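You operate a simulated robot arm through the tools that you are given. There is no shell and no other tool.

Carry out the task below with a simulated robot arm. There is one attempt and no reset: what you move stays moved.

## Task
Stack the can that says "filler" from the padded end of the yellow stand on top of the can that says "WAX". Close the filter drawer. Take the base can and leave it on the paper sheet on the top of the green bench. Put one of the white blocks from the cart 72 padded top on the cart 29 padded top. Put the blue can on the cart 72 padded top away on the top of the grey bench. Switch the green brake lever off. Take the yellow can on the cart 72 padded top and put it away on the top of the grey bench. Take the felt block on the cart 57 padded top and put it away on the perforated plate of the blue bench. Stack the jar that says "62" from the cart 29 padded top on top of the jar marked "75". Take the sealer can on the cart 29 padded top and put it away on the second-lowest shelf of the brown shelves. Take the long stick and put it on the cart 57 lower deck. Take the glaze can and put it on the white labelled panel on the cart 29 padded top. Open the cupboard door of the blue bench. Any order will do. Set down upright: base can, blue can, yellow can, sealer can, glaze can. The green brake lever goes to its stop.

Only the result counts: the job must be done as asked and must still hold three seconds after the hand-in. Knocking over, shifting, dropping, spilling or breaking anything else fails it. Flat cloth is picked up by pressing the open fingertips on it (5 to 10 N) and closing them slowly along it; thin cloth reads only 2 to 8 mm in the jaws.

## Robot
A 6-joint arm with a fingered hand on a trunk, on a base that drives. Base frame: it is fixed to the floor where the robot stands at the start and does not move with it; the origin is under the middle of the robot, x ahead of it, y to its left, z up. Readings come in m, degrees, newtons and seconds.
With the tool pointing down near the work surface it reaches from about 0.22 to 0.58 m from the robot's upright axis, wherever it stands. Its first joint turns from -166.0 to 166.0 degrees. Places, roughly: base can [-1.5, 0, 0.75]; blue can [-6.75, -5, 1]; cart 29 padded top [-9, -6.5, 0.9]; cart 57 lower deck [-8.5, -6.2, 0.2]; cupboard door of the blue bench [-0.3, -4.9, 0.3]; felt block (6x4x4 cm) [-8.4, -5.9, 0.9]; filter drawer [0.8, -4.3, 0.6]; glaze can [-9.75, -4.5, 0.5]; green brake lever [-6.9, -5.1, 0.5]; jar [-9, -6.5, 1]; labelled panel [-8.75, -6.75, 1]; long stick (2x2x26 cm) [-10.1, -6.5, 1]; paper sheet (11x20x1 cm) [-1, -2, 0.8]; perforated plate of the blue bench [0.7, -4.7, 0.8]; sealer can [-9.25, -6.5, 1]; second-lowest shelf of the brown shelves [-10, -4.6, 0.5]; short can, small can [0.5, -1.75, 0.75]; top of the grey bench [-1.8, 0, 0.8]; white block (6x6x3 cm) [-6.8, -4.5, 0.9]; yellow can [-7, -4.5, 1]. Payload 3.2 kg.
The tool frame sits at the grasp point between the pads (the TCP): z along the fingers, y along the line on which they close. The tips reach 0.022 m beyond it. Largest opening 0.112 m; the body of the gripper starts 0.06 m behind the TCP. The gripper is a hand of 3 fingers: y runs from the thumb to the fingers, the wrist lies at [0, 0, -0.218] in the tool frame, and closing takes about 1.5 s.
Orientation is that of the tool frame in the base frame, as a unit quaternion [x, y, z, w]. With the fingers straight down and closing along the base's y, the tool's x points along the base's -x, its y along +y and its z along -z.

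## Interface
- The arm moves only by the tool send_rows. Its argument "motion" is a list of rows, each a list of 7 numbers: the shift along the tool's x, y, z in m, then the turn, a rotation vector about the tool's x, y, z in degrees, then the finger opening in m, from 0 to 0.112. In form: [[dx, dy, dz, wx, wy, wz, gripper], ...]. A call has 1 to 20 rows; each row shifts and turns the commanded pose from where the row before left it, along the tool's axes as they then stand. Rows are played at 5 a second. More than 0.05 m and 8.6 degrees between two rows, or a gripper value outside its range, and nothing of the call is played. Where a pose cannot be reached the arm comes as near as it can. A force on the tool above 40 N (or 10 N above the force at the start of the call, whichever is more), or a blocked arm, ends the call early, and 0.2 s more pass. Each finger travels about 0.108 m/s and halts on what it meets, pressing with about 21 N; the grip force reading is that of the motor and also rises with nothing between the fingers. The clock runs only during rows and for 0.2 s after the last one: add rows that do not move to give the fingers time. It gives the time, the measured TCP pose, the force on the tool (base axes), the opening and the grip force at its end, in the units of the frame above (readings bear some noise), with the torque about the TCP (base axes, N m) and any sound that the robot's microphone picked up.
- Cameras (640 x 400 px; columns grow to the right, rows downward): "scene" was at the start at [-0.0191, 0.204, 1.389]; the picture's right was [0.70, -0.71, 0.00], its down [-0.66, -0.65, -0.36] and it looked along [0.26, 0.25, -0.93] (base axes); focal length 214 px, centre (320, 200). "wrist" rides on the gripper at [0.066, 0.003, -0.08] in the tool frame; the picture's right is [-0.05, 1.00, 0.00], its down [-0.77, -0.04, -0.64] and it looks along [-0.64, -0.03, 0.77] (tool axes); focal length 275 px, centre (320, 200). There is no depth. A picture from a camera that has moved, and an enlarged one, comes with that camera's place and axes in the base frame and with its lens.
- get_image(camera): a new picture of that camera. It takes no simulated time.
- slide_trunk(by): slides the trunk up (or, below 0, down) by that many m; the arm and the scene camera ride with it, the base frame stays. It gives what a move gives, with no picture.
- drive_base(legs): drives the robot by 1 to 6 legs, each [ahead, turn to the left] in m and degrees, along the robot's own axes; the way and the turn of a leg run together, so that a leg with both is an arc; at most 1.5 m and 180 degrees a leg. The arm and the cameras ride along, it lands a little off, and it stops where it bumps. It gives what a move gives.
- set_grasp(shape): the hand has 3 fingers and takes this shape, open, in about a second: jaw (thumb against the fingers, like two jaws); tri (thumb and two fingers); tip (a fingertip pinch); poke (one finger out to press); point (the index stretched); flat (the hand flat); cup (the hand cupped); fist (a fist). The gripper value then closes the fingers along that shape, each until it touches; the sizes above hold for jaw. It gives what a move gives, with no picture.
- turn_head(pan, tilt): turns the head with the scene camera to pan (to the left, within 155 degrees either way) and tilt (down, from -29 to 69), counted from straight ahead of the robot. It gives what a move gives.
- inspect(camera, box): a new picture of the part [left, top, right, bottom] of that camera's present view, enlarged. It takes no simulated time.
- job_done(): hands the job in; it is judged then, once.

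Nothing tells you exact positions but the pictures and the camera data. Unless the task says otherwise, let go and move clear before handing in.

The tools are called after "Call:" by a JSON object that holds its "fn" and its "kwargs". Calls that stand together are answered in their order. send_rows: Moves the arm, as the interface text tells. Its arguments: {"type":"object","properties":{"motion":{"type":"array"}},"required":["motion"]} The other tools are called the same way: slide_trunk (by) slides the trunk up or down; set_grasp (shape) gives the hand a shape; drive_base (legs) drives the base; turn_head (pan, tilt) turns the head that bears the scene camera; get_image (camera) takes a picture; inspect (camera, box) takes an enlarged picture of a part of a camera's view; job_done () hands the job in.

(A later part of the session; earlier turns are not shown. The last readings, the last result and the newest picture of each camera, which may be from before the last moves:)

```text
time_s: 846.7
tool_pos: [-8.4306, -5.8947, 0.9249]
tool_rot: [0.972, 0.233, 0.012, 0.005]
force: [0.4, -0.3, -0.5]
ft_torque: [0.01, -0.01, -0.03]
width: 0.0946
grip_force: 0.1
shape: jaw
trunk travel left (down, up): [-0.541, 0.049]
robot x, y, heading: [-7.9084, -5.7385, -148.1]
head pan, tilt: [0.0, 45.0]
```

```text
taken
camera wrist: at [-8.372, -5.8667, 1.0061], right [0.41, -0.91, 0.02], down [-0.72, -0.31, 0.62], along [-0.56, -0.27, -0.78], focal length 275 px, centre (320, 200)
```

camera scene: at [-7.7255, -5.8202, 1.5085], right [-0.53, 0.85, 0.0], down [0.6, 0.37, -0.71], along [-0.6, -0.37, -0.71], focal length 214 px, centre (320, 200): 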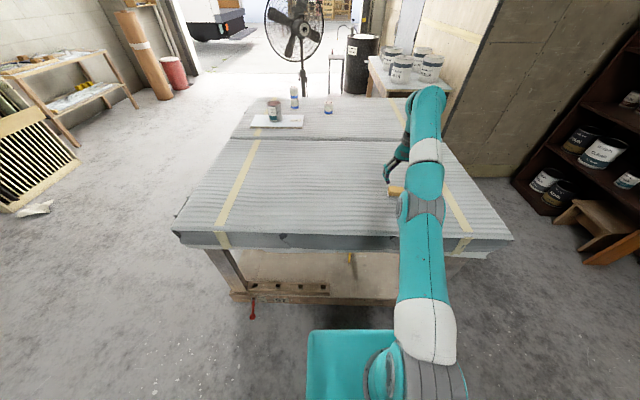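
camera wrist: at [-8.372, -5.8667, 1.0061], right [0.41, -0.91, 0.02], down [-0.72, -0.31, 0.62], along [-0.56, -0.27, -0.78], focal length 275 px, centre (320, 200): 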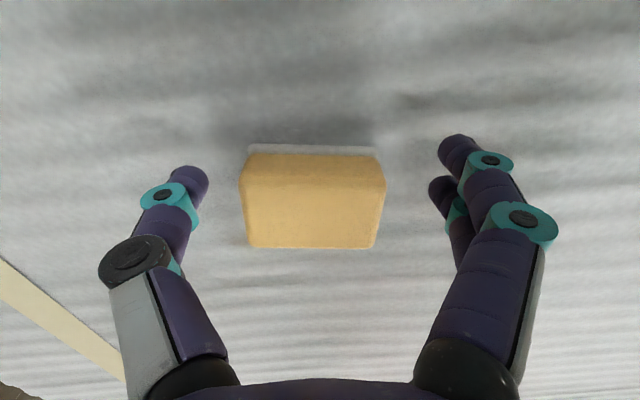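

The felt block is centred. I close and lift.

Call:
{"fn": "send_rows", "kwargs": {"motion": [[0, 0, 0, 0, 0, 0, 0.075], [0, 0, 0, 0, 0, 0, 0.06], [0, 0, 0, 0, 0, 0, 0.045], [0, 0, 0, 0, 0, 0, 0.035], [0, 0, 0, 0, 0, 0, 0.035], [0, 0, 0, 0, 0, 0, 0.035]]}}

Call:
{"fn": "send_rows", "kwargs": {"motion": [[0, 0, -0.02, 0, 0, 0, 0.035], [0, 0, -0.04, 0, 0, 0, 0.035], [0, 0, -0.04, 0, 0, 0, 0.035], [0, 0, -0.04, 0, 0, 0, 0.035], [0, 0, 0, 0, 0, 0, 0.035]]}}

Call:
{"fn": "get_image", "kwargs": {"camera": "wrist"}}

```text
time_s: 848.1
tool_pos: [-8.4303, -5.8952, 0.9239]
tool_rot: [0.972, 0.234, 0.012, 0.006]
force: [0.4, -0.1, -0.9]
ft_torque: [0.0, -0.01, -0.01]
width: 0.0342
grip_force: 20.4
shape: jaw
trunk travel left (down, up): [-0.541, 0.049]
robot x, y, heading: [-7.9072, -5.7361, -148.1]
head pan, tilt: [0.0, 45.0]
```

```text
time_s: 849.3
tool_pos: [-8.4358, -5.8945, 1.0594]
tool_rot: [0.972, 0.233, 0.012, 0.006]
force: [-0.5, 0.6, -0.7]
ft_torque: [0.02, 0.0, 0.04]
width: 0.0338
grip_force: 20.5
shape: jaw
trunk travel left (down, up): [-0.541, 0.049]
robot x, y, heading: [-7.9097, -5.7352, -148.0]
head pan, tilt: [0.0, 45.0]
```

```text
taken
camera wrist: at [-8.3762, -5.8662, 1.1417], right [0.41, -0.91, 0.02], down [-0.72, -0.31, 0.62], along [-0.56, -0.27, -0.78], focal length 275 px, centre (320, 200)
```

wrist: 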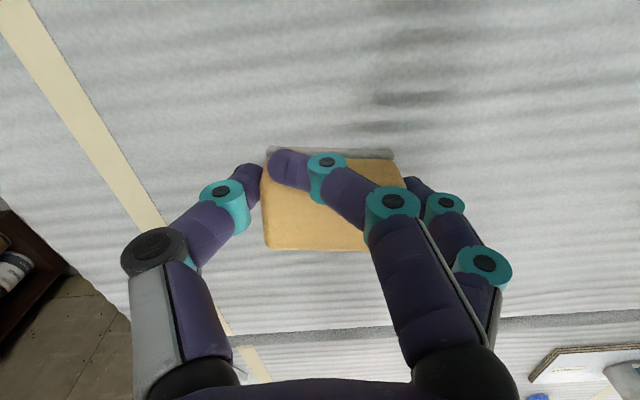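

One finger rode up over the block's end face, which is too narrow for two fingers. I set it back down and re-grip it across its long sides.

Call:
{"fn": "send_rows", "kwargs": {"motion": [[0, 0, 0.04, 0, 0, 0, 0.035], [0, 0, 0.04, 0, 0, 0, 0.035], [0, 0, 0.04, 0, 0, 0, 0.035], [0, 0, 0.012, 0, 0, 0, 0.035], [0, 0, 0, 0, 0, 0, 0.035]]}}

Call:
{"fn": "send_rows", "kwargs": {"motion": [[0, 0, 0.003, 0, 0, 0, 0.035], [0, 0, 0, 0, 0, 0, 0.035]]}}

```text
time_s: 850.5
tool_pos: [-8.432, -5.8934, 0.9301]
tool_rot: [0.972, 0.234, 0.013, 0.006]
force: [0.4, -0.6, -1.1]
ft_torque: [0.03, 0.0, -0.01]
width: 0.0338
grip_force: 21.1
shape: jaw
trunk travel left (down, up): [-0.541, 0.049]
robot x, y, heading: [-7.9081, -5.7315, -147.9]
head pan, tilt: [0.0, 45.0]
```

```text
time_s: 851.1
tool_pos: [-8.4322, -5.8945, 0.9279]
tool_rot: [0.972, 0.234, 0.012, 0.006]
force: [0.4, -0.5, -0.9]
ft_torque: [0.0, 0.01, -0.01]
width: 0.0334
grip_force: 20.9
shape: jaw
trunk travel left (down, up): [-0.541, 0.049]
robot x, y, heading: [-7.9067, -5.737, -148.3]
head pan, tilt: [0.0, 45.0]
```

Call:
{"fn": "send_rows", "kwargs": {"motion": [[0, 0, 0.003, 0, 0, 0, 0.035], [0, 0, 0, 0, 0, 0, 0.035]]}}

Call:
{"fn": "send_rows", "kwargs": {"motion": [[0, 0, 0.002, 0, 0, 0, 0.035], [0, 0, 0, 0, 0, 0, 0.05], [0, 0, 0, 0, 0, 0, 0.07], [0, 0, 0, 0, 0, 0, 0.095], [0, 0, 0, 0, 0, 0, 0.095], [0, 0, -0.03, 0, 0, 0, 0.095], [0, 0, -0.04, 0, 0, 0, 0.095], [0, 0, -0.03, 0, 0, 0, 0.095], [0, 0, 0, 0, 0, 0, 0.095]]}}

Call:
{"fn": "get_image", "kwargs": {"camera": "wrist"}}

```text
time_s: 851.7
tool_pos: [-8.4316, -5.8934, 0.9249]
tool_rot: [0.972, 0.233, 0.012, 0.006]
force: [-0.9, 0.3, -0.6]
ft_torque: [-0.02, -0.01, 0.0]
width: 0.0339
grip_force: 20.9
shape: jaw
trunk travel left (down, up): [-0.541, 0.049]
robot x, y, heading: [-7.9051, -5.7374, -148.2]
head pan, tilt: [0.0, 45.0]
```

```text
time_s: 853.7
tool_pos: [-8.4339, -5.8942, 1.0215]
tool_rot: [0.972, 0.234, 0.012, 0.006]
force: [0.1, 0.6, -1.1]
ft_torque: [-0.01, -0.02, 0.03]
width: 0.0947
grip_force: 0.0
shape: jaw
trunk travel left (down, up): [-0.541, 0.049]
robot x, y, heading: [-7.9068, -5.738, -148.1]
head pan, tilt: [0.0, 45.0]
```

```text
taken
camera wrist: at [-8.3746, -5.8669, 1.1034], right [0.41, -0.91, 0.02], down [-0.72, -0.31, 0.62], along [-0.56, -0.27, -0.79], focal length 275 px, centre (320, 200)
```

wrist: 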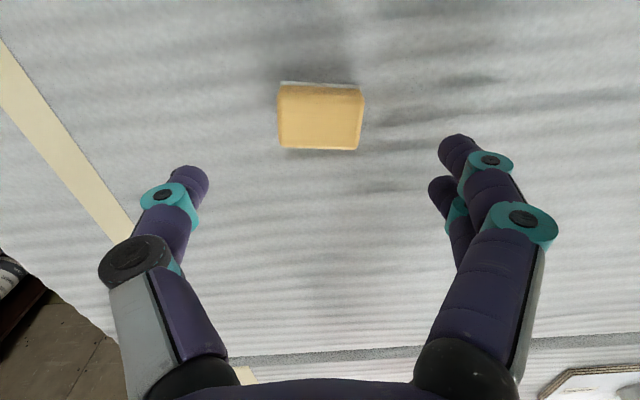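

Now I turn the hand a quarter turn.

Call:
{"fn": "send_rows", "kwargs": {"motion": [[0, 0, 0, 0, 0, -8, 0.095], [0, 0, 0, 0, 0, -8, 0.095], [0, 0, 0, 0, 0, -8, 0.095], [0, 0, 0, 0, 0, -8, 0.095], [0, 0, 0, 0, 0, -8, 0.095], [0, 0, 0, 0, 0, -8, 0.095], [0, 0, 0, 0, 0, -8, 0.095], [0, 0, 0, 0, 0, -8, 0.095], [0, 0, 0, 0, 0, -8, 0.095], [0, 0, 0, 0, 0, -8, 0.095], [0, 0, 0, 0, 0, -8, 0.095], [0, 0, 0, 0, 0, 0, 0.095]]}}

Call:
{"fn": "get_image", "kwargs": {"camera": "wrist"}}

```text
time_s: 856.1
tool_pos: [-8.2489, -6.0224, 0.9086]
tool_rot: [0.56, 0.829, -0.006, -0.008]
force: [-5.0, 0.8, 25.2]
ft_torque: [0.55, -1.4, 0.14]
width: 0.0945
grip_force: 0.2
shape: jaw
out of reach, approached as far as the arm can: row 5, 6, 7, 8, 9, 10, 11
trunk travel left (down, up): [-0.541, 0.049]
robot x, y, heading: [-7.902, -5.7331, -148.0]
head pan, tilt: [0.0, 45.0]
stopped in row 11: the force on the tool passed its limit at 64 N (the readings are from after the stop); the commanded pose is now the measured one
```

```text
taken
camera wrist: at [-8.2692, -5.9608, 0.9901], right [0.94, 0.33, -0.02], down [0.27, -0.73, 0.63], along [0.2, -0.6, -0.78], focal length 275 px, centre (320, 200)
```

wrist: 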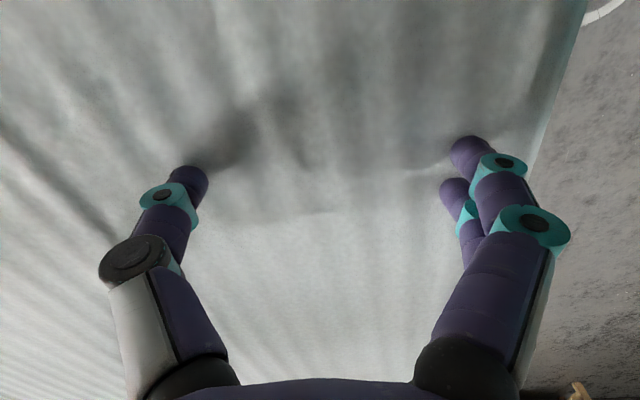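

That direction runs into the wrist's limit and the hand pressed on the pad. I lift at once and turn back the other way.

Call:
{"fn": "send_rows", "kwargs": {"motion": [[0, 0, -0.02, 0, 0, 4, 0.095], [0, 0, -0.03, 0, 0, 8, 0.095], [0, 0, -0.03, 0, 0, 8, 0.095], [0, 0, -0.03, 0, 0, 8, 0.095], [0, 0, -0.03, 0, 0, 8, 0.095], [0, 0, 0, 0, 0, 0, 0.095]]}}

Call:
{"fn": "get_image", "kwargs": {"camera": "wrist"}}

Call:
{"fn": "get_image", "kwargs": {"camera": "scene"}}

```text
time_s: 857.5
tool_pos: [-8.2512, -6.0245, 1.0479]
tool_rot: [0.788, 0.615, -0.005, -0.006]
force: [0.6, 0.3, -0.4]
ft_torque: [-0.04, -0.01, 0.01]
width: 0.0952
grip_force: 0.0
shape: jaw
trunk travel left (down, up): [-0.541, 0.049]
robot x, y, heading: [-7.9068, -5.7348, -148.4]
head pan, tilt: [0.0, 45.0]
```

```text
taken
camera wrist: at [-8.2296, -5.9616, 1.1261], right [0.96, -0.29, -0.02], down [-0.21, -0.74, 0.64], along [-0.2, -0.61, -0.77], focal length 275 px, centre (320, 200)
```

wrist: 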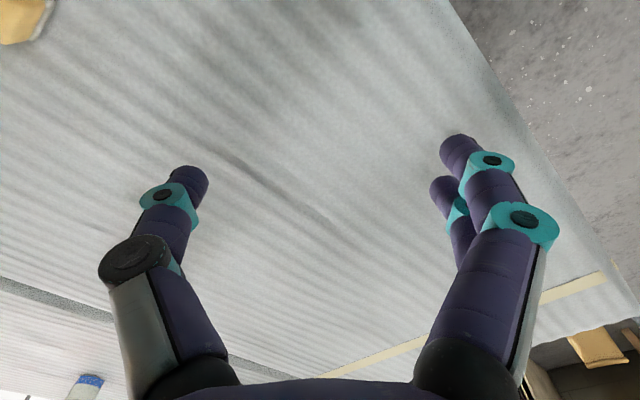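

```text
taken
camera scene: at [-7.8351, -5.8884, 1.5085], right [-0.53, 0.85, 0.0], down [0.6, 0.37, -0.71], along [-0.6, -0.37, -0.71], focal length 214 px, centre (320, 200)
```

scene: 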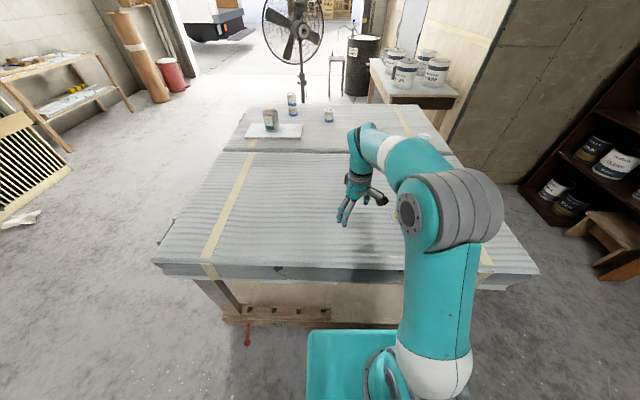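

Call:
{"fn": "send_rows", "kwargs": {"motion": [[0, 0, 0, 0, 0, 8, 0.095], [0, 0, 0, 0, 0, 8, 0.095], [0, 0, 0, 0, 0, 8, 0.095], [0, 0, 0, 0, 0, 8, 0.095], [0, 0, 0, 0, 0, 8, 0.095], [0, 0, 0, 0, 0, 8, 0.095], [0, 0, 0, 0, 0, 8, 0.095], [0, 0, 0, 0, 0, 8, 0.095], [0, 0, 0, 0, 0, 8, 0.095], [0, 0, 0, 0, 0, 0, 0.095]]}}

Call:
{"fn": "send_rows", "kwargs": {"motion": [[0, 0, 0, 0, 0, 8, 0.095], [0, 0, 0, 0, 0, 8, 0.095], [0, 0, 0, 0, 0, 8, 0.095], [0, 0, 0, 0, 0, 8, 0.095], [0, 0, 0, 0, 0, 8, 0.095], [0, 0, 0, 0, 0, 8, 0.095], [0, 0, 0, 0, 0, 8, 0.095], [0, 0, 0, 0, 0, 8, 0.095], [0, 0, 0, 0, 0, 3, 0.095], [0, 0, 0, 0, 0, 0, 0.095]]}}

```text
time_s: 859.7
tool_pos: [-8.2456, -6.0241, 1.0472]
tool_rot: [0.999, 0.034, -0.008, -0.001]
force: [-0.3, -0.1, -0.6]
ft_torque: [-0.01, 0.0, 0.0]
width: 0.0951
grip_force: 0.0
shape: jaw
trunk travel left (down, up): [-0.541, 0.049]
robot x, y, heading: [-7.904, -5.7333, -148.1]
head pan, tilt: [0.0, 45.0]
```

```text
time_s: 861.9
tool_pos: [-8.2462, -6.0241, 1.0479]
tool_rot: [0.852, -0.523, -0.007, 0.003]
force: [0.8, -0.4, -0.6]
ft_torque: [0.0, 0.04, 0.02]
width: 0.0951
grip_force: 0.0
shape: jaw
trunk travel left (down, up): [-0.541, 0.049]
robot x, y, heading: [-7.9025, -5.7337, -148.2]
head pan, tilt: [0.0, 45.0]
```

The quarter turn the other way works. I go back above the felt block.

Call:
{"fn": "send_rows", "kwargs": {"motion": [[-0.0397, 0.0211, 0, 0, 0, 0, 0.09], [-0.0397, 0.0211, 0, 0, 0, 0, 0.085], [-0.0397, 0.0211, 0, 0, 0, 0, 0.08], [-0.0397, 0.0211, 0, 0, 0, 0, 0.08], [-0.0397, 0.0211, 0, 0, 0, 0, 0.08], [0, 0, 0.03, 0, 0, 0, 0.08], [0, 0, 0, 0, 0, 0, 0.08]]}}

Call:
{"fn": "get_image", "kwargs": {"camera": "wrist"}}

```text
time_s: 863.5
tool_pos: [-8.4306, -5.8947, 1.024]
tool_rot: [0.853, -0.523, -0.008, 0.003]
force: [1.3, 0.7, 0.9]
ft_torque: [0.03, 0.03, -0.03]
width: 0.0803
grip_force: 0.0
shape: jaw
trunk travel left (down, up): [-0.541, 0.049]
robot x, y, heading: [-7.9073, -5.7311, -148.3]
head pan, tilt: [0.0, 45.0]
```

```text
taken
camera wrist: at [-8.4011, -5.956, 1.1018], right [-0.91, -0.41, 0.01], down [-0.31, 0.7, 0.64], along [-0.27, 0.58, -0.77], focal length 275 px, centre (320, 200)
```

wrist: 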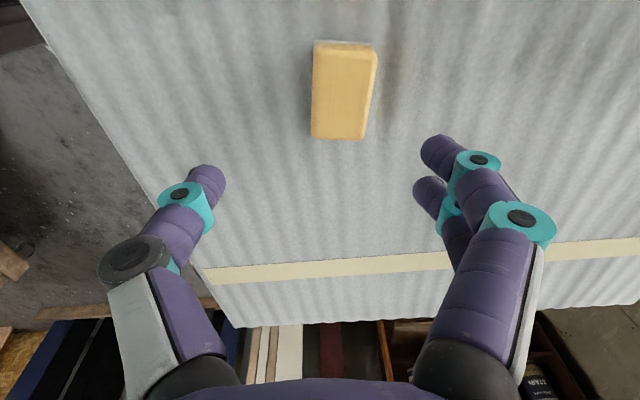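

Call:
{"fn": "send_rows", "kwargs": {"motion": [[0.016, 0.014, 0.02, 0, 0, 0, 0.08], [0, 0, 0.03, 0, 0, 0, 0.08], [0, 0, 0, 0, 0, 0, 0.08]]}}

Call:
{"fn": "get_image", "kwargs": {"camera": "wrist"}}

```text
time_s: 864.3
tool_pos: [-8.4386, -5.9174, 0.9714]
tool_rot: [0.853, -0.522, -0.007, 0.004]
force: [-0.2, 0.4, -0.1]
ft_torque: [0.04, 0.0, 0.01]
width: 0.0802
grip_force: 0.0
shape: jaw
trunk travel left (down, up): [-0.541, 0.049]
robot x, y, heading: [-7.9048, -5.7364, -148.0]
head pan, tilt: [0.0, 45.0]
```

```text
taken
camera wrist: at [-8.4087, -5.9777, 1.0516], right [-0.91, -0.41, 0.01], down [-0.31, 0.7, 0.64], along [-0.28, 0.58, -0.77], focal length 275 px, centre (320, 200)
```

wrist: 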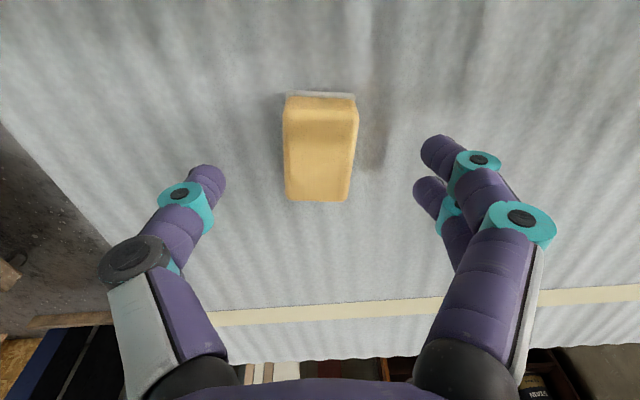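

Call:
{"fn": "send_rows", "kwargs": {"motion": [[0, 0, 0.025, 0, 0, 0, 0.08], [0, 0, 0.022, 0, 0, 0, 0.08], [0, 0, 0, 0, 0, 0, 0.06], [0, 0, 0, 0, 0, 0, 0.04], [0, 0, 0, 0, 0, 0, 0.025], [0, 0, 0, 0, 0, 0, 0.015], [0, 0, 0, 0, 0, 0, 0.015], [0, 0, 0, 0, 0, 0, 0.015]]}}

Call:
{"fn": "send_rows", "kwargs": {"motion": [[0, 0, -0.02, 0, 0, 0, 0.015], [0, 0, -0.04, 0, 0, 0, 0.015], [0, 0, -0.04, 0, 0, 0, 0.015], [0, 0, -0.04, 0, 0, 0, 0.015], [0, 0, 0, 0, 0, 0, 0.015]]}}

Call:
{"fn": "get_image", "kwargs": {"camera": "wrist"}}

```text
time_s: 866.1
tool_pos: [-8.4383, -5.9166, 0.9259]
tool_rot: [0.853, -0.522, -0.008, 0.003]
force: [0.0, 0.3, -0.1]
ft_torque: [-0.01, -0.02, -0.01]
width: 0.0345
grip_force: 21.1
shape: jaw
trunk travel left (down, up): [-0.541, 0.049]
robot x, y, heading: [-7.9054, -5.7336, -148.0]
head pan, tilt: [0.0, 45.0]
```

```text
time_s: 867.3
tool_pos: [-8.4374, -5.9191, 1.0688]
tool_rot: [0.853, -0.522, -0.008, 0.002]
force: [-0.5, 0.3, -0.5]
ft_torque: [0.0, 0.01, 0.02]
width: 0.0343
grip_force: 21.3
shape: jaw
trunk travel left (down, up): [-0.541, 0.049]
robot x, y, heading: [-7.9016, -5.7343, -148.0]
head pan, tilt: [0.0, 45.0]
```

```text
taken
camera wrist: at [-8.4083, -5.98, 1.148], right [-0.91, -0.41, 0.01], down [-0.31, 0.7, 0.64], along [-0.28, 0.58, -0.77], focal length 275 px, centre (320, 200)
```

wrist: 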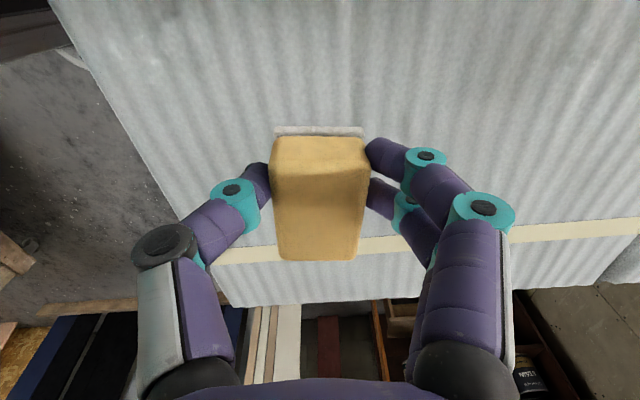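

Now the felt block is held squarely by all fingers. I draw in, back away and drive east toward the blue bench.

Call:
{"fn": "send_rows", "kwargs": {"motion": [[-0.004, -0.0465, 0, 0, 0, 0, 0.015], [-0.004, -0.0465, 0, 0, 0, 0, 0.015], [-0.004, -0.0465, 0, 0, 0, 0, 0.015], [0, 0, 0, 0, 0, 0, 0.015]]}}

Call:
{"fn": "drive_base", "kwargs": {"legs": [[-0.35, 0], [0, 118], [0.8, 0]]}}

```text
time_s: 868.3
tool_pos: [-8.3168, -5.8418, 1.0622]
tool_rot: [0.852, -0.523, -0.008, 0.003]
force: [0.3, 0.5, -0.2]
ft_torque: [-0.04, -0.01, 0.01]
width: 0.034
grip_force: 20.9
shape: jaw
trunk travel left (down, up): [-0.541, 0.049]
robot x, y, heading: [-7.9058, -5.7351, -148.1]
head pan, tilt: [0.0, 45.0]
```

```text
time_s: 879.2
tool_pos: [-6.6689, -6.2493, 1.0621]
tool_rot: [0.889, 0.458, -0.002, 0.008]
force: [0.7, 0.4, -0.9]
ft_torque: [-0.02, 0.01, 0.07]
width: 0.0336
grip_force: 20.7
shape: jaw
trunk travel left (down, up): [-0.541, 0.049]
robot x, y, heading: [-6.9541, -5.9371, -30.6]
head pan, tilt: [0.0, 45.0]
```

Call:
{"fn": "drive_base", "kwargs": {"legs": [[0, 44.5], [1.39, 0], [0, -5], [1.5, 0], [1.5, 0], [0.3, 0]]}}

```text
time_s: 904.4
tool_pos: [-1.8847, -5.4107, 1.0625]
tool_rot: [0.696, 0.718, 0.001, 0.008]
force: [-0.7, -0.4, -1.2]
ft_torque: [0.03, 0.0, 0.0]
width: 0.0336
grip_force: 21.5
shape: jaw
trunk travel left (down, up): [-0.541, 0.049]
robot x, y, heading: [-2.3044, -5.3351, 6.4]
head pan, tilt: [0.0, 45.0]
```

Call:
{"fn": "drive_base", "kwargs": {"legs": [[0, 41.5], [1.05, 0], [0, -11], [0.94, 0]]}}

Call:
{"fn": "turn_head", "kwargs": {"pan": -40, "tilt": 30}}

Call:
{"fn": "get_image", "kwargs": {"camera": "scene"}}

```text
time_s: 916.9
tool_pos: [-0.4178, -3.911, 1.063]
tool_rot: [0.506, 0.862, 0.003, 0.008]
force: [0.1, 0.1, -1.3]
ft_torque: [0.0, 0.02, -0.03]
width: 0.0334
grip_force: 21.1
shape: jaw
trunk travel left (down, up): [-0.541, 0.049]
robot x, y, heading: [-0.8278, -4.0359, 33.9]
head pan, tilt: [0.0, 45.0]
```

```text
time_s: 918.0
tool_pos: [-0.4177, -3.9109, 1.0618]
tool_rot: [0.506, 0.863, 0.002, 0.008]
force: [0.6, -0.9, -0.2]
ft_torque: [-0.01, 0.01, -0.02]
width: 0.0337
grip_force: 21.3
shape: jaw
trunk travel left (down, up): [-0.541, 0.049]
robot x, y, heading: [-0.8231, -4.0331, 33.8]
head pan, tilt: [-40.0, 30.0]
```

```text
taken
camera scene: at [-0.8762, -3.9403, 1.5311], right [-0.1, -0.99, 0.0], down [-0.5, 0.05, -0.87], along [0.86, -0.09, -0.5], focal length 214 px, centre (320, 200)
```

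scene: 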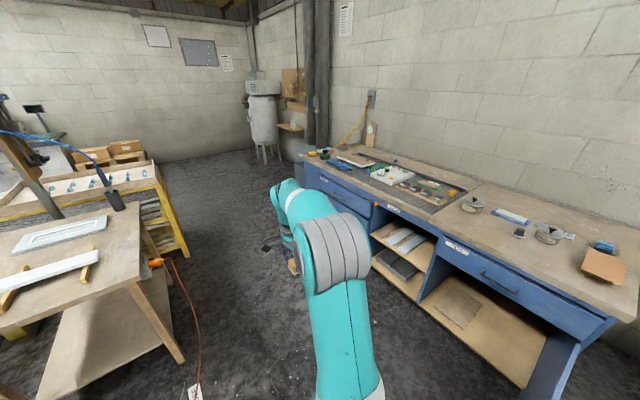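

Call:
{"fn": "drive_base", "kwargs": {"legs": [[0, -19], [1.13, 0], [0, -74]]}}

Call:
{"fn": "turn_head", "kwargs": {"pan": 0, "tilt": 45}}

Call:
{"fn": "get_image", "kwargs": {"camera": "scene"}}

```text
time_s: 927.8
tool_pos: [0.3564, -4.1345, 1.0632]
tool_rot: [0.968, 0.251, -0.003, 0.007]
force: [-0.2, 0.9, -0.8]
ft_torque: [-0.03, 0.02, 0.0]
width: 0.0335
grip_force: 20.8
shape: jaw
trunk travel left (down, up): [-0.541, 0.049]
robot x, y, heading: [0.2369, -3.7309, -55.9]
head pan, tilt: [-40.0, 30.0]
```

```text
time_s: 928.9
tool_pos: [0.3573, -4.1344, 1.063]
tool_rot: [0.968, 0.251, -0.004, 0.008]
force: [0.7, -0.4, 0.1]
ft_torque: [0.02, -0.02, -0.03]
width: 0.0333
grip_force: 20.8
shape: jaw
trunk travel left (down, up): [-0.541, 0.049]
robot x, y, heading: [0.2353, -3.7246, -56.1]
head pan, tilt: [0.0, 45.0]
```

```text
taken
camera scene: at [0.3856, -3.6538, 1.5085], right [-0.83, -0.56, 0.0], down [-0.39, 0.59, -0.71], along [0.39, -0.59, -0.71], focal length 214 px, centre (320, 200)
```

scene: 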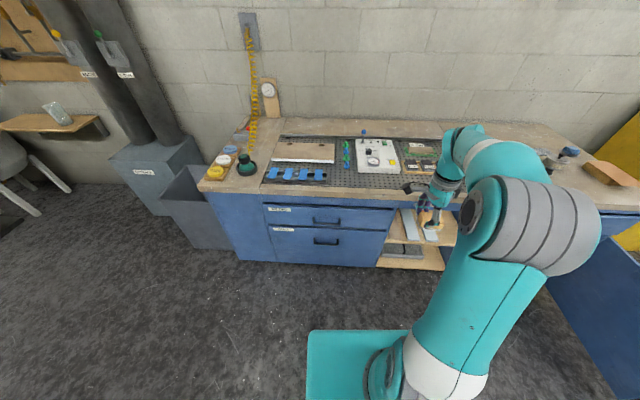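

Call:
{"fn": "inspect", "kwargs": {"camera": "scene", "box": [240, 120, 460, 220]}}

```text
2.91 times, centred on (350, 170) of scene
camera zoom: at [0.3856, -3.6538, 1.5085], right [-0.83, -0.56, 0.0], down [-0.39, 0.59, -0.71], along [0.39, -0.59, -0.71], focal length 624 px, centre (233, 287)
```

zoom: 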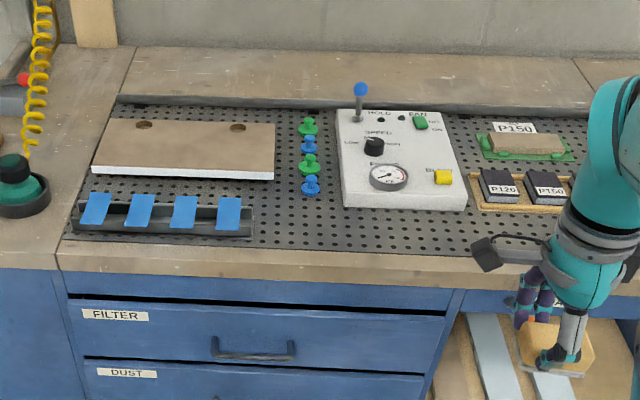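

The perforated plate has free room at its front between the blue-bar rack and the control box, at about [0.745, -4.42]. I move into place.

Call:
{"fn": "drive_base", "kwargs": {"legs": [[0, 21.4], [0.41, 0], [0, -26]]}}

Call:
{"fn": "get_image", "kwargs": {"camera": "scene"}}

Call:
{"fn": "get_image", "kwargs": {"camera": "wrist"}}

```text
time_s: 933.9
tool_pos: [0.6625, -4.3763, 1.0626]
tool_rot: [0.977, 0.212, -0.003, 0.008]
force: [-0.8, -0.1, 0.0]
ft_torque: [-0.03, -0.02, -0.01]
width: 0.0334
grip_force: 20.7
shape: jaw
trunk travel left (down, up): [-0.541, 0.049]
robot x, y, heading: [0.5745, -3.9553, -60.7]
head pan, tilt: [0.0, 45.0]
```

```text
taken
camera scene: at [0.7292, -3.8993, 1.5085], right [-0.87, -0.49, 0.0], down [-0.35, 0.62, -0.71], along [0.35, -0.62, -0.71], focal length 214 px, centre (320, 200)
```

scene: 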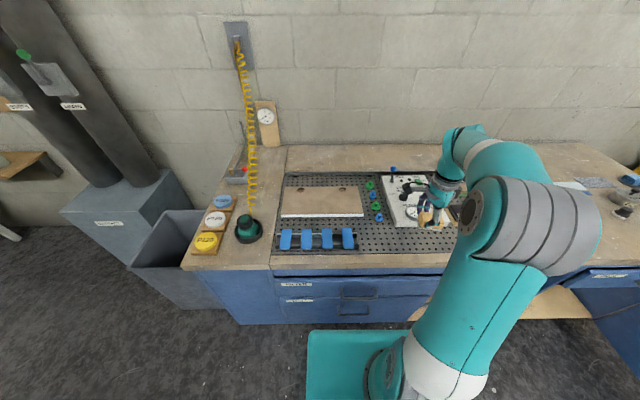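

```text
taken
camera wrist: at [0.7244, -4.3507, 1.1424], right [0.37, -0.93, 0.01], down [-0.71, -0.28, 0.64], along [-0.59, -0.25, -0.77], focal length 275 px, centre (320, 200)
```

wrist: 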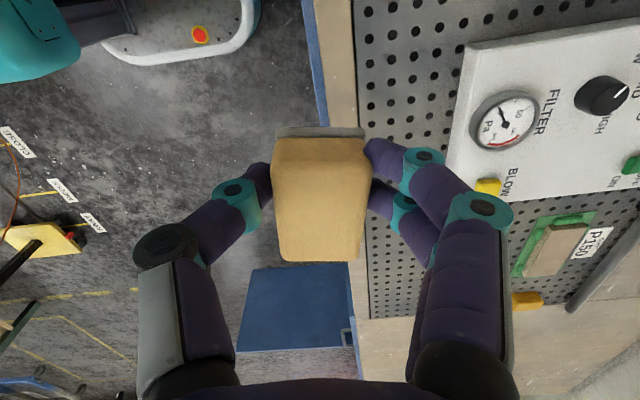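

Call:
{"fn": "send_rows", "kwargs": {"motion": [[0.0284, 0.0372, 0, 0, 0, 0, 0.015], [0.0284, 0.0372, 0, 0, 0, 0, 0.015], [0, 0, 0.04, 0, 0, 0, 0.015], [0, 0, 0.04, 0, 0, 0, 0.015], [0, 0, 0.04, 0, 0, 0, 0.015], [0, 0, 0.03, 0, 0, 0, 0.015], [0, 0, 0, 0, 0, 0, 0.015]]}}

Call:
{"fn": "get_image", "kwargs": {"camera": "wrist"}}

Call:
{"fn": "inspect", "kwargs": {"camera": "scene", "box": [270, 150, 470, 290]}}

```text
time_s: 935.5
tool_pos: [0.7436, -4.4204, 0.914]
tool_rot: [0.977, 0.211, -0.004, 0.007]
force: [0.6, -0.2, -0.1]
ft_torque: [0.01, -0.01, -0.03]
width: 0.0333
grip_force: 21.4
shape: jaw
trunk travel left (down, up): [-0.541, 0.049]
robot x, y, heading: [0.5705, -3.958, -60.6]
head pan, tilt: [0.0, 45.0]
```

```text
taken
camera wrist: at [0.807, -4.3955, 0.9937], right [0.37, -0.93, 0.01], down [-0.71, -0.28, 0.64], along [-0.59, -0.25, -0.77], focal length 275 px, centre (320, 200)
```

wrist: 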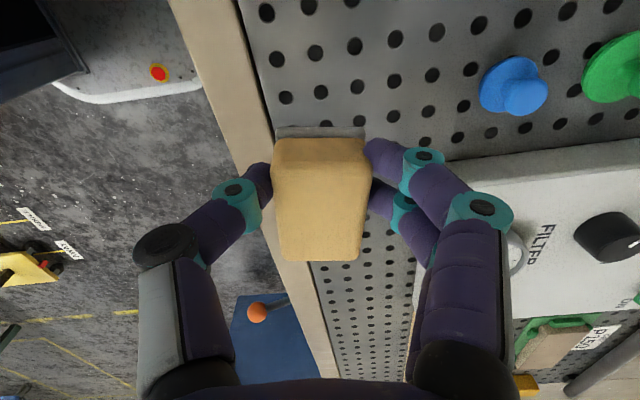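

```text
2.86 times, centred on (370, 220) of scene
camera zoom: at [0.7294, -3.8993, 1.5085], right [-0.87, -0.49, 0.0], down [-0.35, 0.62, -0.71], along [0.35, -0.62, -0.71], focal length 613 px, centre (177, 143)
```

zoom: 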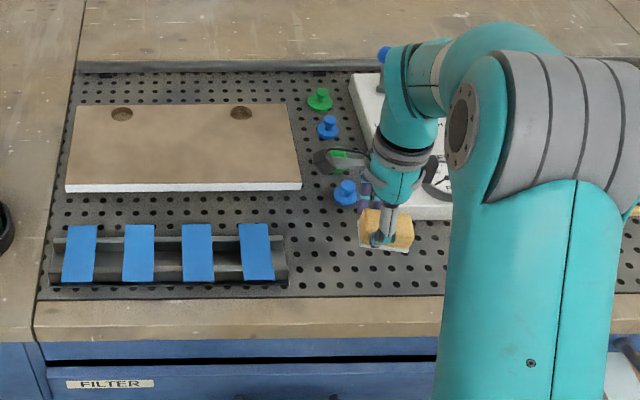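

Call:
{"fn": "send_rows", "kwargs": {"motion": [[0.002, 0.025, 0, 0, 0, 0, 0.015], [0, 0, 0.03, 0, 0, 0, 0.015], [0, 0, 0.03, 0, 0, 0, 0.015], [0, 0, 0, 0, 0, 0, 0.015]]}}

Call:
{"fn": "send_rows", "kwargs": {"motion": [[0, 0, 0.008, 0, 0, 0, 0.015], [0, 0, 0, 0, 0, 0, 0.015]]}}

Call:
{"fn": "get_image", "kwargs": {"camera": "wrist"}}

```text
time_s: 936.5
tool_pos: [0.7563, -4.4418, 0.8549]
tool_rot: [0.977, 0.212, -0.004, 0.008]
force: [-0.4, -0.3, -0.7]
ft_torque: [0.01, -0.01, 0.0]
width: 0.0332
grip_force: 21.3
shape: jaw
trunk travel left (down, up): [-0.541, 0.049]
robot x, y, heading: [0.5704, -3.9596, -60.3]
head pan, tilt: [0.0, 45.0]
```

```text
time_s: 937.1
tool_pos: [0.7548, -4.4442, 0.8468]
tool_rot: [0.977, 0.212, -0.003, 0.007]
force: [0.2, 0.8, -0.9]
ft_torque: [0.0, -0.01, 0.04]
width: 0.0332
grip_force: 21.2
shape: jaw
trunk travel left (down, up): [-0.541, 0.049]
robot x, y, heading: [0.5738, -3.9586, -60.9]
head pan, tilt: [0.0, 45.0]
```

```text
taken
camera wrist: at [0.8183, -4.4182, 0.9268], right [0.37, -0.93, 0.01], down [-0.71, -0.28, 0.64], along [-0.59, -0.25, -0.77], focal length 275 px, centre (320, 200)
```

wrist: 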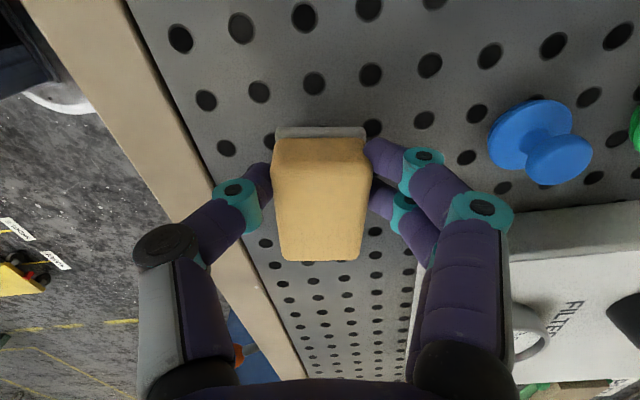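

Near the plate. I continue lowering in 3 mm steps to contact.

Call:
{"fn": "send_rows", "kwargs": {"motion": [[0, 0, 0.004, 0, 0, 0, 0.015], [0, 0, 0, 0, 0, 0, 0.015]]}}

Call:
{"fn": "send_rows", "kwargs": {"motion": [[0, 0, 0.004, 0, 0, 0, 0.015], [0, 0, 0, 0, 0, 0, 0.015]]}}

Call:
{"fn": "send_rows", "kwargs": {"motion": [[0, 0, 0.003, 0, 0, 0, 0.015], [0, 0, 0, 0, 0, 0, 0.015]]}}

```text
time_s: 937.7
tool_pos: [0.7555, -4.445, 0.8435]
tool_rot: [0.977, 0.212, -0.004, 0.007]
force: [0.2, 1.3, -0.8]
ft_torque: [0.0, 0.01, 0.0]
width: 0.0332
grip_force: 21.1
shape: jaw
trunk travel left (down, up): [-0.541, 0.049]
robot x, y, heading: [0.5703, -3.9631, -60.8]
head pan, tilt: [0.0, 45.0]
```

```text
time_s: 938.3
tool_pos: [0.755, -4.4449, 0.8379]
tool_rot: [0.977, 0.211, -0.004, 0.008]
force: [-0.2, 0.2, -1.6]
ft_torque: [0.02, -0.03, -0.01]
width: 0.0329
grip_force: 21.2
shape: jaw
trunk travel left (down, up): [-0.541, 0.049]
robot x, y, heading: [0.5764, -3.9628, -60.7]
head pan, tilt: [0.0, 45.0]
```

```text
time_s: 938.9
tool_pos: [0.7554, -4.4448, 0.8347]
tool_rot: [0.977, 0.212, -0.003, 0.008]
force: [2.2, -0.8, 5.9]
ft_torque: [-0.07, 0.01, 0.01]
width: 0.0331
grip_force: 21.0
shape: jaw
trunk travel left (down, up): [-0.541, 0.049]
robot x, y, heading: [0.5739, -3.9593, -60.8]
head pan, tilt: [0.0, 45.0]
```

The block rests on the plate (6 N). I open and lift away.

Call:
{"fn": "send_rows", "kwargs": {"motion": [[0, 0, 0, 0, 0, 0, 0.04], [0, 0, 0, 0, 0, 0, 0.055], [0, 0, 0, 0, 0, 0, 0.07], [0, 0, 0, 0, 0, 0, 0.07], [0, 0, -0.02, 0, 0, 0, 0.07], [0, 0, -0.04, 0, 0, 0, 0.07], [0, 0, -0.04, 0, 0, 0, 0.07], [0, 0, -0.045, 0, 0, 0, 0.07], [0, 0, -0.045, 0, 0, 0, 0.07], [0, 0, 0, 0, 0, 0, 0.07]]}}

Call:
{"fn": "get_image", "kwargs": {"camera": "wrist"}}

Call:
{"fn": "inspect", "kwargs": {"camera": "scene", "box": [270, 150, 470, 290]}}

```text
time_s: 941.1
tool_pos: [0.7554, -4.4436, 1.027]
tool_rot: [0.977, 0.212, -0.004, 0.007]
force: [-1.0, -0.5, -0.4]
ft_torque: [-0.01, 0.0, -0.01]
width: 0.0698
grip_force: 0.1
shape: jaw
trunk travel left (down, up): [-0.541, 0.049]
robot x, y, heading: [0.5717, -3.961, -60.9]
head pan, tilt: [0.0, 45.0]
```

```text
taken
camera wrist: at [0.8177, -4.4175, 1.1058], right [0.37, -0.93, 0.01], down [-0.71, -0.28, 0.64], along [-0.59, -0.25, -0.77], focal length 275 px, centre (320, 200)
```

wrist: 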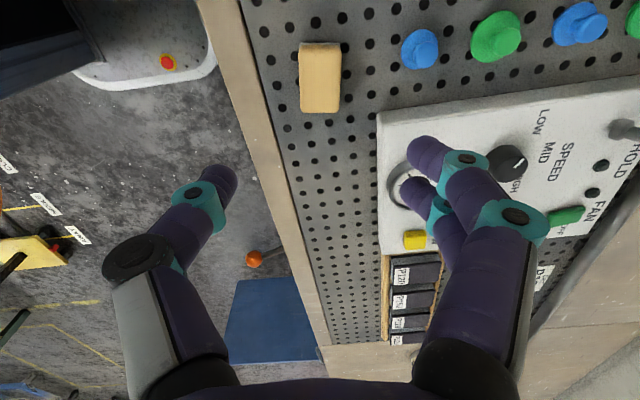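

```text
2.86 times, centred on (370, 220) of scene
camera zoom: at [0.7294, -3.8992, 1.5085], right [-0.87, -0.49, 0.0], down [-0.35, 0.62, -0.71], along [0.35, -0.62, -0.71], focal length 613 px, centre (177, 143)
```

zoom: 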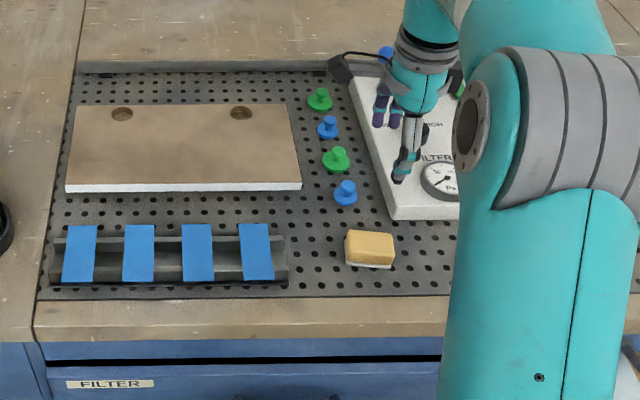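

The felt block sits on the perforated plate. I draw the arm in, turn the hand back to its natural yaw and head back to cart 72 for the blue can.

Call:
{"fn": "send_rows", "kwargs": {"motion": [[0, -0.04, -0.02, 0, 0, 0, 0.07], [0, -0.04, -0.02, 0, 0, 0, 0.07], [0, -0.04, 0, 0, 0, 0, 0.07], [0, 0, 0, 0, 0, -8, 0.07], [0, 0, 0, 0, 0, -8, 0.07], [0, 0, 0, 0, 0, -8, 0.07], [0, 0, 0, 0, 0, -8, 0.07], [0, 0, 0, 0, 0, -8, 0.07], [0, 0, 0, 0, 0, -8, 0.07], [0, 0, 0, 0, 0, -8, 0.07], [0, 0, 0, 0, 0, -8, 0.07], [0, 0, 0, 0, 0, -8, 0.07], [0, 0, 0, 0, 0, -8, 0.07], [0, 0, 0, 0, 0, -8, 0.1], [0, 0, 0, 0, 0, -6, 0.1], [0, 0, 0, 0, 0, 0, 0.1]]}}

```text
time_s: 944.5
tool_pos: [0.7075, -4.3339, 1.062]
tool_rot: [0.511, 0.859, -0.007, 0.003]
force: [-0.5, 0.6, 0.7]
ft_torque: [-0.02, -0.03, -0.01]
width: 0.0999
grip_force: 0.0
shape: jaw
trunk travel left (down, up): [-0.541, 0.049]
robot x, y, heading: [0.5751, -3.9628, -60.6]
head pan, tilt: [0.0, 45.0]
```

Call:
{"fn": "drive_base", "kwargs": {"legs": [[0, -118], [1.42, 0], [0, 37], [0.95, 0]]}}

```text
time_s: 962.5
tool_pos: [-1.8625, -4.8129, 1.0627]
tool_rot: [0.941, 0.339, -0.008, -0.003]
force: [-0.1, -0.4, -0.6]
ft_torque: [0.0, 0.01, -0.01]
width: 0.0997
grip_force: 0.1
shape: jaw
trunk travel left (down, up): [-0.541, 0.049]
robot x, y, heading: [-1.5212, -4.608, -139.4]
head pan, tilt: [0.0, 45.0]
```

Call:
{"fn": "drive_base", "kwargs": {"legs": [[1.04, 0], [0, -36], [1.5, 0], [1.5, 0], [0.3, 0]]}}

```text
time_s: 985.4
tool_pos: [-6.0187, -5.5386, 1.0636]
tool_rot: [0.999, 0.036, -0.007, -0.005]
force: [-0.8, 0.7, 0.2]
ft_torque: [0.01, -0.02, 0.0]
width: 0.1001
grip_force: 0.0
shape: jaw
trunk travel left (down, up): [-0.541, 0.049]
robot x, y, heading: [-5.6246, -5.5692, -174.8]
head pan, tilt: [0.0, 45.0]
```

I approach cart 72's south end, from where the blue can is in reach.

Call:
{"fn": "drive_base", "kwargs": {"legs": [[0, 5.6], [0.78, 0], [0, -69.5]]}}

Call:
{"fn": "get_image", "kwargs": {"camera": "scene"}}

```text
time_s: 993.2
tool_pos: [-6.5555, -5.3614, 1.064]
tool_rot: [0.872, -0.49, -0.003, -0.007]
force: [0.3, 0.0, 0.9]
ft_torque: [0.0, 0.0, 0.0]
width: 0.0998
grip_force: 0.0
shape: jaw
trunk travel left (down, up): [-0.541, 0.049]
robot x, y, heading: [-6.4003, -5.7262, 122.0]
head pan, tilt: [0.0, 45.0]
```

```text
taken
camera scene: at [-6.5534, -5.798, 1.5085], right [0.85, 0.53, 0.0], down [0.38, -0.6, -0.71], along [-0.38, 0.6, -0.71], focal length 214 px, centre (320, 200)
```

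scene: 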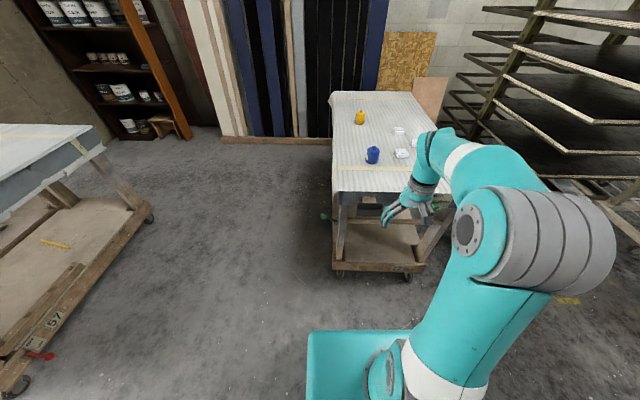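

Call:
{"fn": "drive_base", "kwargs": {"legs": [[0.33, 0]]}}

Call:
{"fn": "turn_head", "kwargs": {"pan": 0, "tilt": 50}}

Call:
{"fn": "get_image", "kwargs": {"camera": "scene"}}

Call:
{"fn": "get_image", "kwargs": {"camera": "wrist"}}

```text
time_s: 995.4
tool_pos: [-6.7392, -5.0777, 1.0641]
tool_rot: [0.874, -0.486, -0.003, -0.008]
force: [-0.4, -0.1, 0.2]
ft_torque: [-0.01, 0.02, -0.02]
width: 0.0997
grip_force: 0.0
shape: jaw
trunk travel left (down, up): [-0.541, 0.049]
robot x, y, heading: [-6.585, -5.4401, 122.7]
head pan, tilt: [0.0, 45.0]
```

```text
time_s: 996.0
tool_pos: [-6.7384, -5.0769, 1.0635]
tool_rot: [0.874, -0.486, -0.003, -0.008]
force: [0.2, 0.1, -0.6]
ft_torque: [-0.01, -0.05, 0.03]
width: 0.0998
grip_force: 0.0
shape: jaw
trunk travel left (down, up): [-0.541, 0.049]
robot x, y, heading: [-6.5867, -5.4407, 122.6]
head pan, tilt: [0.0, 50.0]
```

```text
taken
camera scene: at [-6.7316, -5.518, 1.5016], right [0.84, 0.54, 0.0], down [0.41, -0.64, -0.64], along [-0.35, 0.54, -0.77], focal length 214 px, centre (320, 200)
```

scene: 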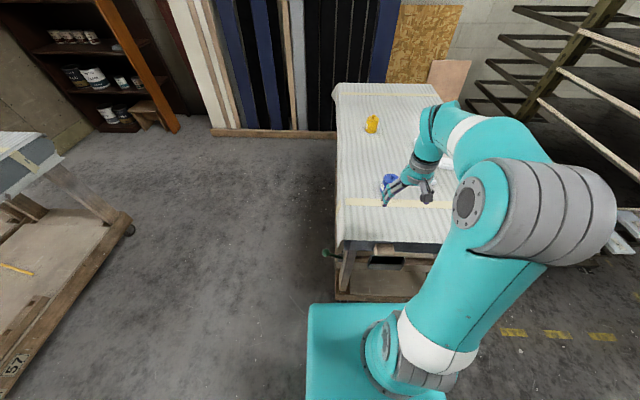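

```text
taken
camera wrist: at [-6.7062, -5.1366, 1.1431], right [-0.87, -0.49, -0.01], down [-0.38, 0.66, 0.65], along [-0.31, 0.57, -0.76], focal length 275 px, centre (320, 200)
```

wrist: 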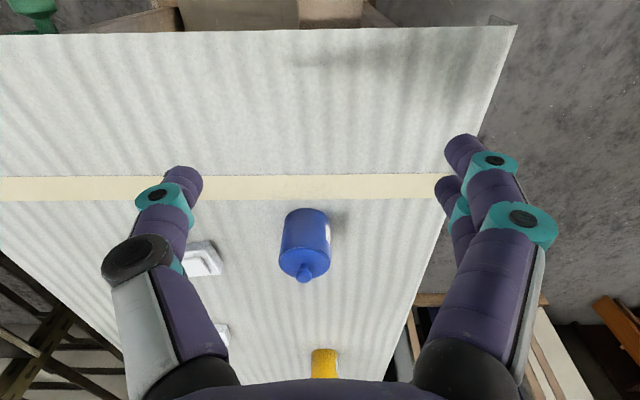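

Call:
{"fn": "send_rows", "kwargs": {"motion": [[-0.0411, -0.0059, 0, 0, 0, 0, 0.1], [-0.0411, -0.0059, 0, 0, 0, 0, 0.1], [-0.0411, -0.0059, 0, 0, 0, 0, 0.1], [-0.0411, -0.0059, 0, 0, 0, 0, 0.1], [0, 0, 0, 0, 0, 0, 0.1]]}}

Call:
{"fn": "get_image", "kwargs": {"camera": "wrist"}}

Call:
{"fn": "inspect", "kwargs": {"camera": "scene", "box": [340, 100, 480, 220]}}

```text
time_s: 997.2
tool_pos: [-6.8031, -4.9263, 1.0636]
tool_rot: [0.874, -0.486, -0.001, -0.006]
force: [0.8, 0.4, -0.1]
ft_torque: [0.0, -0.03, 0.03]
width: 0.1
grip_force: 0.0
shape: jaw
trunk travel left (down, up): [-0.541, 0.049]
robot x, y, heading: [-6.5835, -5.4419, 122.4]
head pan, tilt: [0.0, 50.0]
```

```text
taken
camera wrist: at [-6.7701, -4.9861, 1.1429], right [-0.87, -0.49, -0.01], down [-0.38, 0.66, 0.64], along [-0.31, 0.57, -0.76], focal length 275 px, centre (320, 200)
```

wrist: 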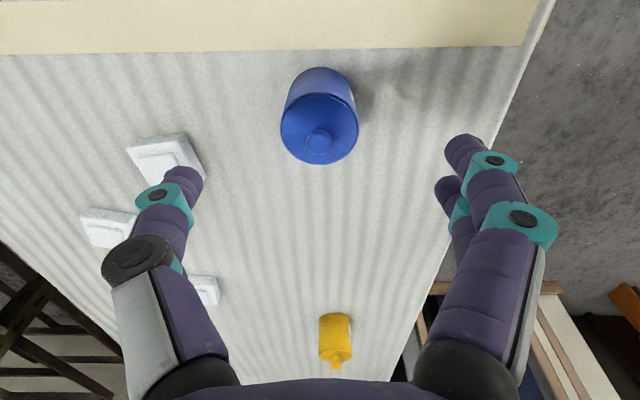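

```text
3.33 times, centred on (410, 160) of scene
camera zoom: at [-6.7315, -5.5183, 1.5016], right [0.84, 0.54, 0.0], down [0.41, -0.64, -0.64], along [-0.35, 0.54, -0.77], focal length 715 px, centre (20, 333)
```

zoom: 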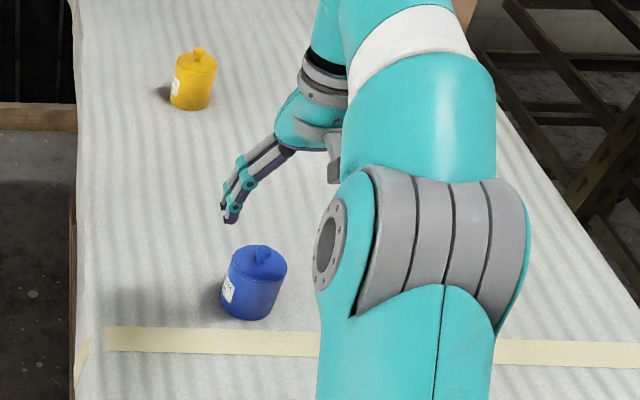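

Call:
{"fn": "send_rows", "kwargs": {"motion": [[-0.015, 0, 0.02, 0, 0, 0, 0.1], [0, 0, 0.03, 0, 0, 0, 0.1], [0, 0, 0, 0, 0, 0, 0.1]]}}

Call:
{"fn": "get_image", "kwargs": {"camera": "wrist"}}

```text
time_s: 998.0
tool_pos: [-6.8121, -4.913, 1.0136]
tool_rot: [0.874, -0.486, -0.003, -0.007]
force: [0.9, -0.2, 0.4]
ft_torque: [-0.02, -0.01, 0.0]
width: 0.0996
grip_force: 0.0
shape: jaw
trunk travel left (down, up): [-0.541, 0.049]
robot x, y, heading: [-6.5851, -5.4418, 122.5]
head pan, tilt: [0.0, 50.0]
```

```text
taken
camera wrist: at [-6.7785, -4.972, 1.0928], right [-0.87, -0.49, -0.01], down [-0.38, 0.66, 0.65], along [-0.31, 0.57, -0.76], focal length 275 px, centre (320, 200)
```

wrist: 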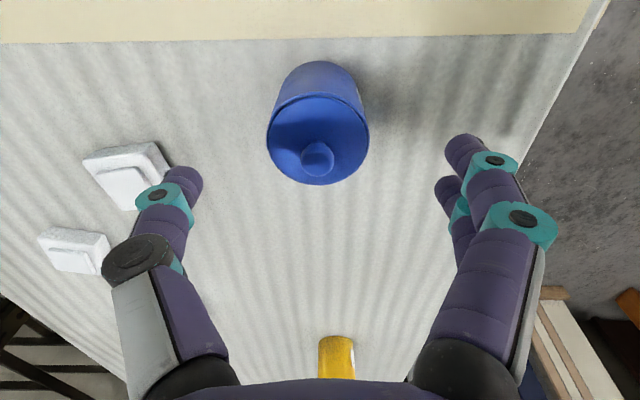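

Call:
{"fn": "send_rows", "kwargs": {"motion": [[-0.003, 0, 0.03, 0, 0, 0, 0.1], [0, 0, 0.03, 0, 0, 0, 0.1], [0, 0, 0.018, 0, 0, 0, 0.1], [0, 0, 0, 0, 0, 0, 0.08], [0, 0, 0, 0, 0, 0, 0.06], [0, 0, 0, 0, 0, 0, 0.045], [0, 0, 0, 0, 0, 0, 0.03], [0, 0, 0, 0, 0, 0, 0.03], [0, 0, 0, 0, 0, 0, 0.03]]}}

Call:
{"fn": "get_image", "kwargs": {"camera": "wrist"}}

```text
time_s: 1000.0
tool_pos: [-6.8153, -4.9087, 0.9387]
tool_rot: [0.874, -0.486, -0.002, -0.007]
force: [0.6, 0.1, 0.9]
ft_torque: [0.0, -0.02, 0.0]
width: 0.0483
grip_force: 20.6
shape: jaw
trunk travel left (down, up): [-0.541, 0.049]
robot x, y, heading: [-6.5848, -5.4401, 122.7]
head pan, tilt: [0.0, 50.0]
```

```text
taken
camera wrist: at [-6.7816, -4.9685, 1.0171], right [-0.87, -0.49, -0.01], down [-0.38, 0.66, 0.65], along [-0.31, 0.57, -0.76], focal length 275 px, centre (320, 200)
```

wrist: 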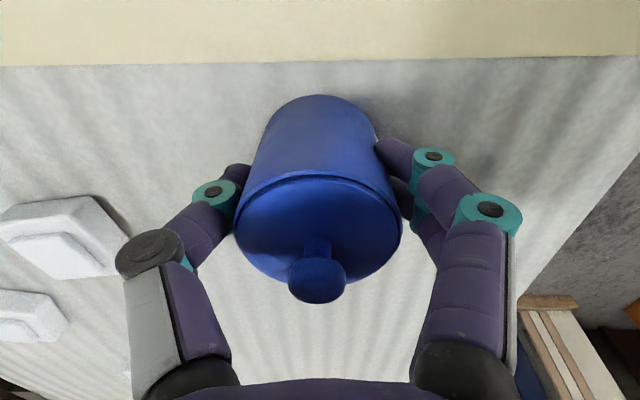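

The blue can is held. I lift it, draw it in, back away and drive east along the aisle.

Call:
{"fn": "send_rows", "kwargs": {"motion": [[0, 0, -0.02, 0, 0, 0, 0.03], [0, 0, -0.04, 0, 0, 0, 0.03], [0, 0, -0.04, 0, 0, 0, 0.03], [0, 0, -0.04, 0, 0, 0, 0.03], [0.04, 0, 0, 0, 0, 0, 0.03], [0.04, 0, 0, 0, 0, 0, 0.03], [0.04, 0, 0, 0, 0, 0, 0.03], [0.03, 0, 0, 0, 0, 0, 0.03], [0, 0, 0, 0, 0, 0, 0.03]]}}

Call:
{"fn": "drive_base", "kwargs": {"legs": [[-0.35, 0], [0, -122]]}}

```text
time_s: 1002.0
tool_pos: [-6.739, -5.0406, 1.0596]
tool_rot: [0.874, -0.487, -0.003, -0.007]
force: [0.2, -0.3, -2.3]
ft_torque: [-0.03, -0.03, 0.02]
width: 0.0482
grip_force: 21.1
shape: jaw
out of reach, approached as far as the arm can: row 4
trunk travel left (down, up): [-0.541, 0.049]
robot x, y, heading: [-6.5815, -5.4396, 122.8]
head pan, tilt: [0.0, 50.0]
```

```text
time_s: 1009.3
tool_pos: [-5.9746, -5.7947, 1.0596]
tool_rot: [-0.015, 1.0, -0.005, 0.006]
force: [-0.5, -0.3, -1.8]
ft_torque: [-0.02, 0.01, 0.03]
width: 0.0481
grip_force: 20.7
shape: jaw
trunk travel left (down, up): [-0.541, 0.049]
robot x, y, heading: [-6.3969, -5.7305, 2.6]
head pan, tilt: [0.0, 50.0]
```

Call:
{"fn": "drive_base", "kwargs": {"legs": [[0, 9.5], [1.5, 0], [1.5, 0], [0.45, 0]]}}

Call:
{"fn": "turn_head", "kwargs": {"pan": 75, "tilt": 20}}

Call:
{"fn": "get_image", "kwargs": {"camera": "scene"}}

```text
time_s: 1026.7
tool_pos: [-2.6206, -4.9822, 1.0601]
tool_rot: [-0.096, 0.995, -0.004, 0.006]
force: [-0.2, 0.2, -1.9]
ft_torque: [0.0, 0.04, 0.02]
width: 0.0483
grip_force: 21.6
shape: jaw
trunk travel left (down, up): [-0.541, 0.049]
robot x, y, heading: [-3.0535, -4.9838, 11.9]
head pan, tilt: [0.0, 50.0]
```

```text
time_s: 1028.1
tool_pos: [-2.6218, -4.9816, 1.0596]
tool_rot: [-0.095, 0.995, -0.005, 0.006]
force: [-0.2, 0.5, -1.6]
ft_torque: [0.02, 0.01, -0.02]
width: 0.0482
grip_force: 20.6
shape: jaw
trunk travel left (down, up): [-0.541, 0.049]
robot x, y, heading: [-3.0518, -4.9838, 11.7]
head pan, tilt: [75.0, 20.0]
```

```text
taken
camera scene: at [-3.1369, -4.7416, 1.5472], right [1.0, -0.06, 0.0], down [-0.02, -0.34, -0.94], along [0.05, 0.94, -0.34], focal length 214 px, centre (320, 200)
```

scene: 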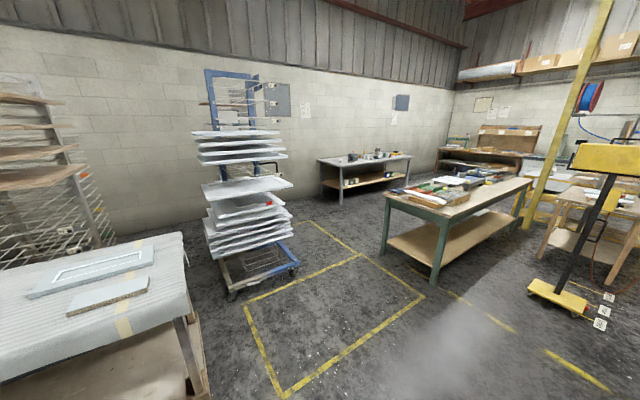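

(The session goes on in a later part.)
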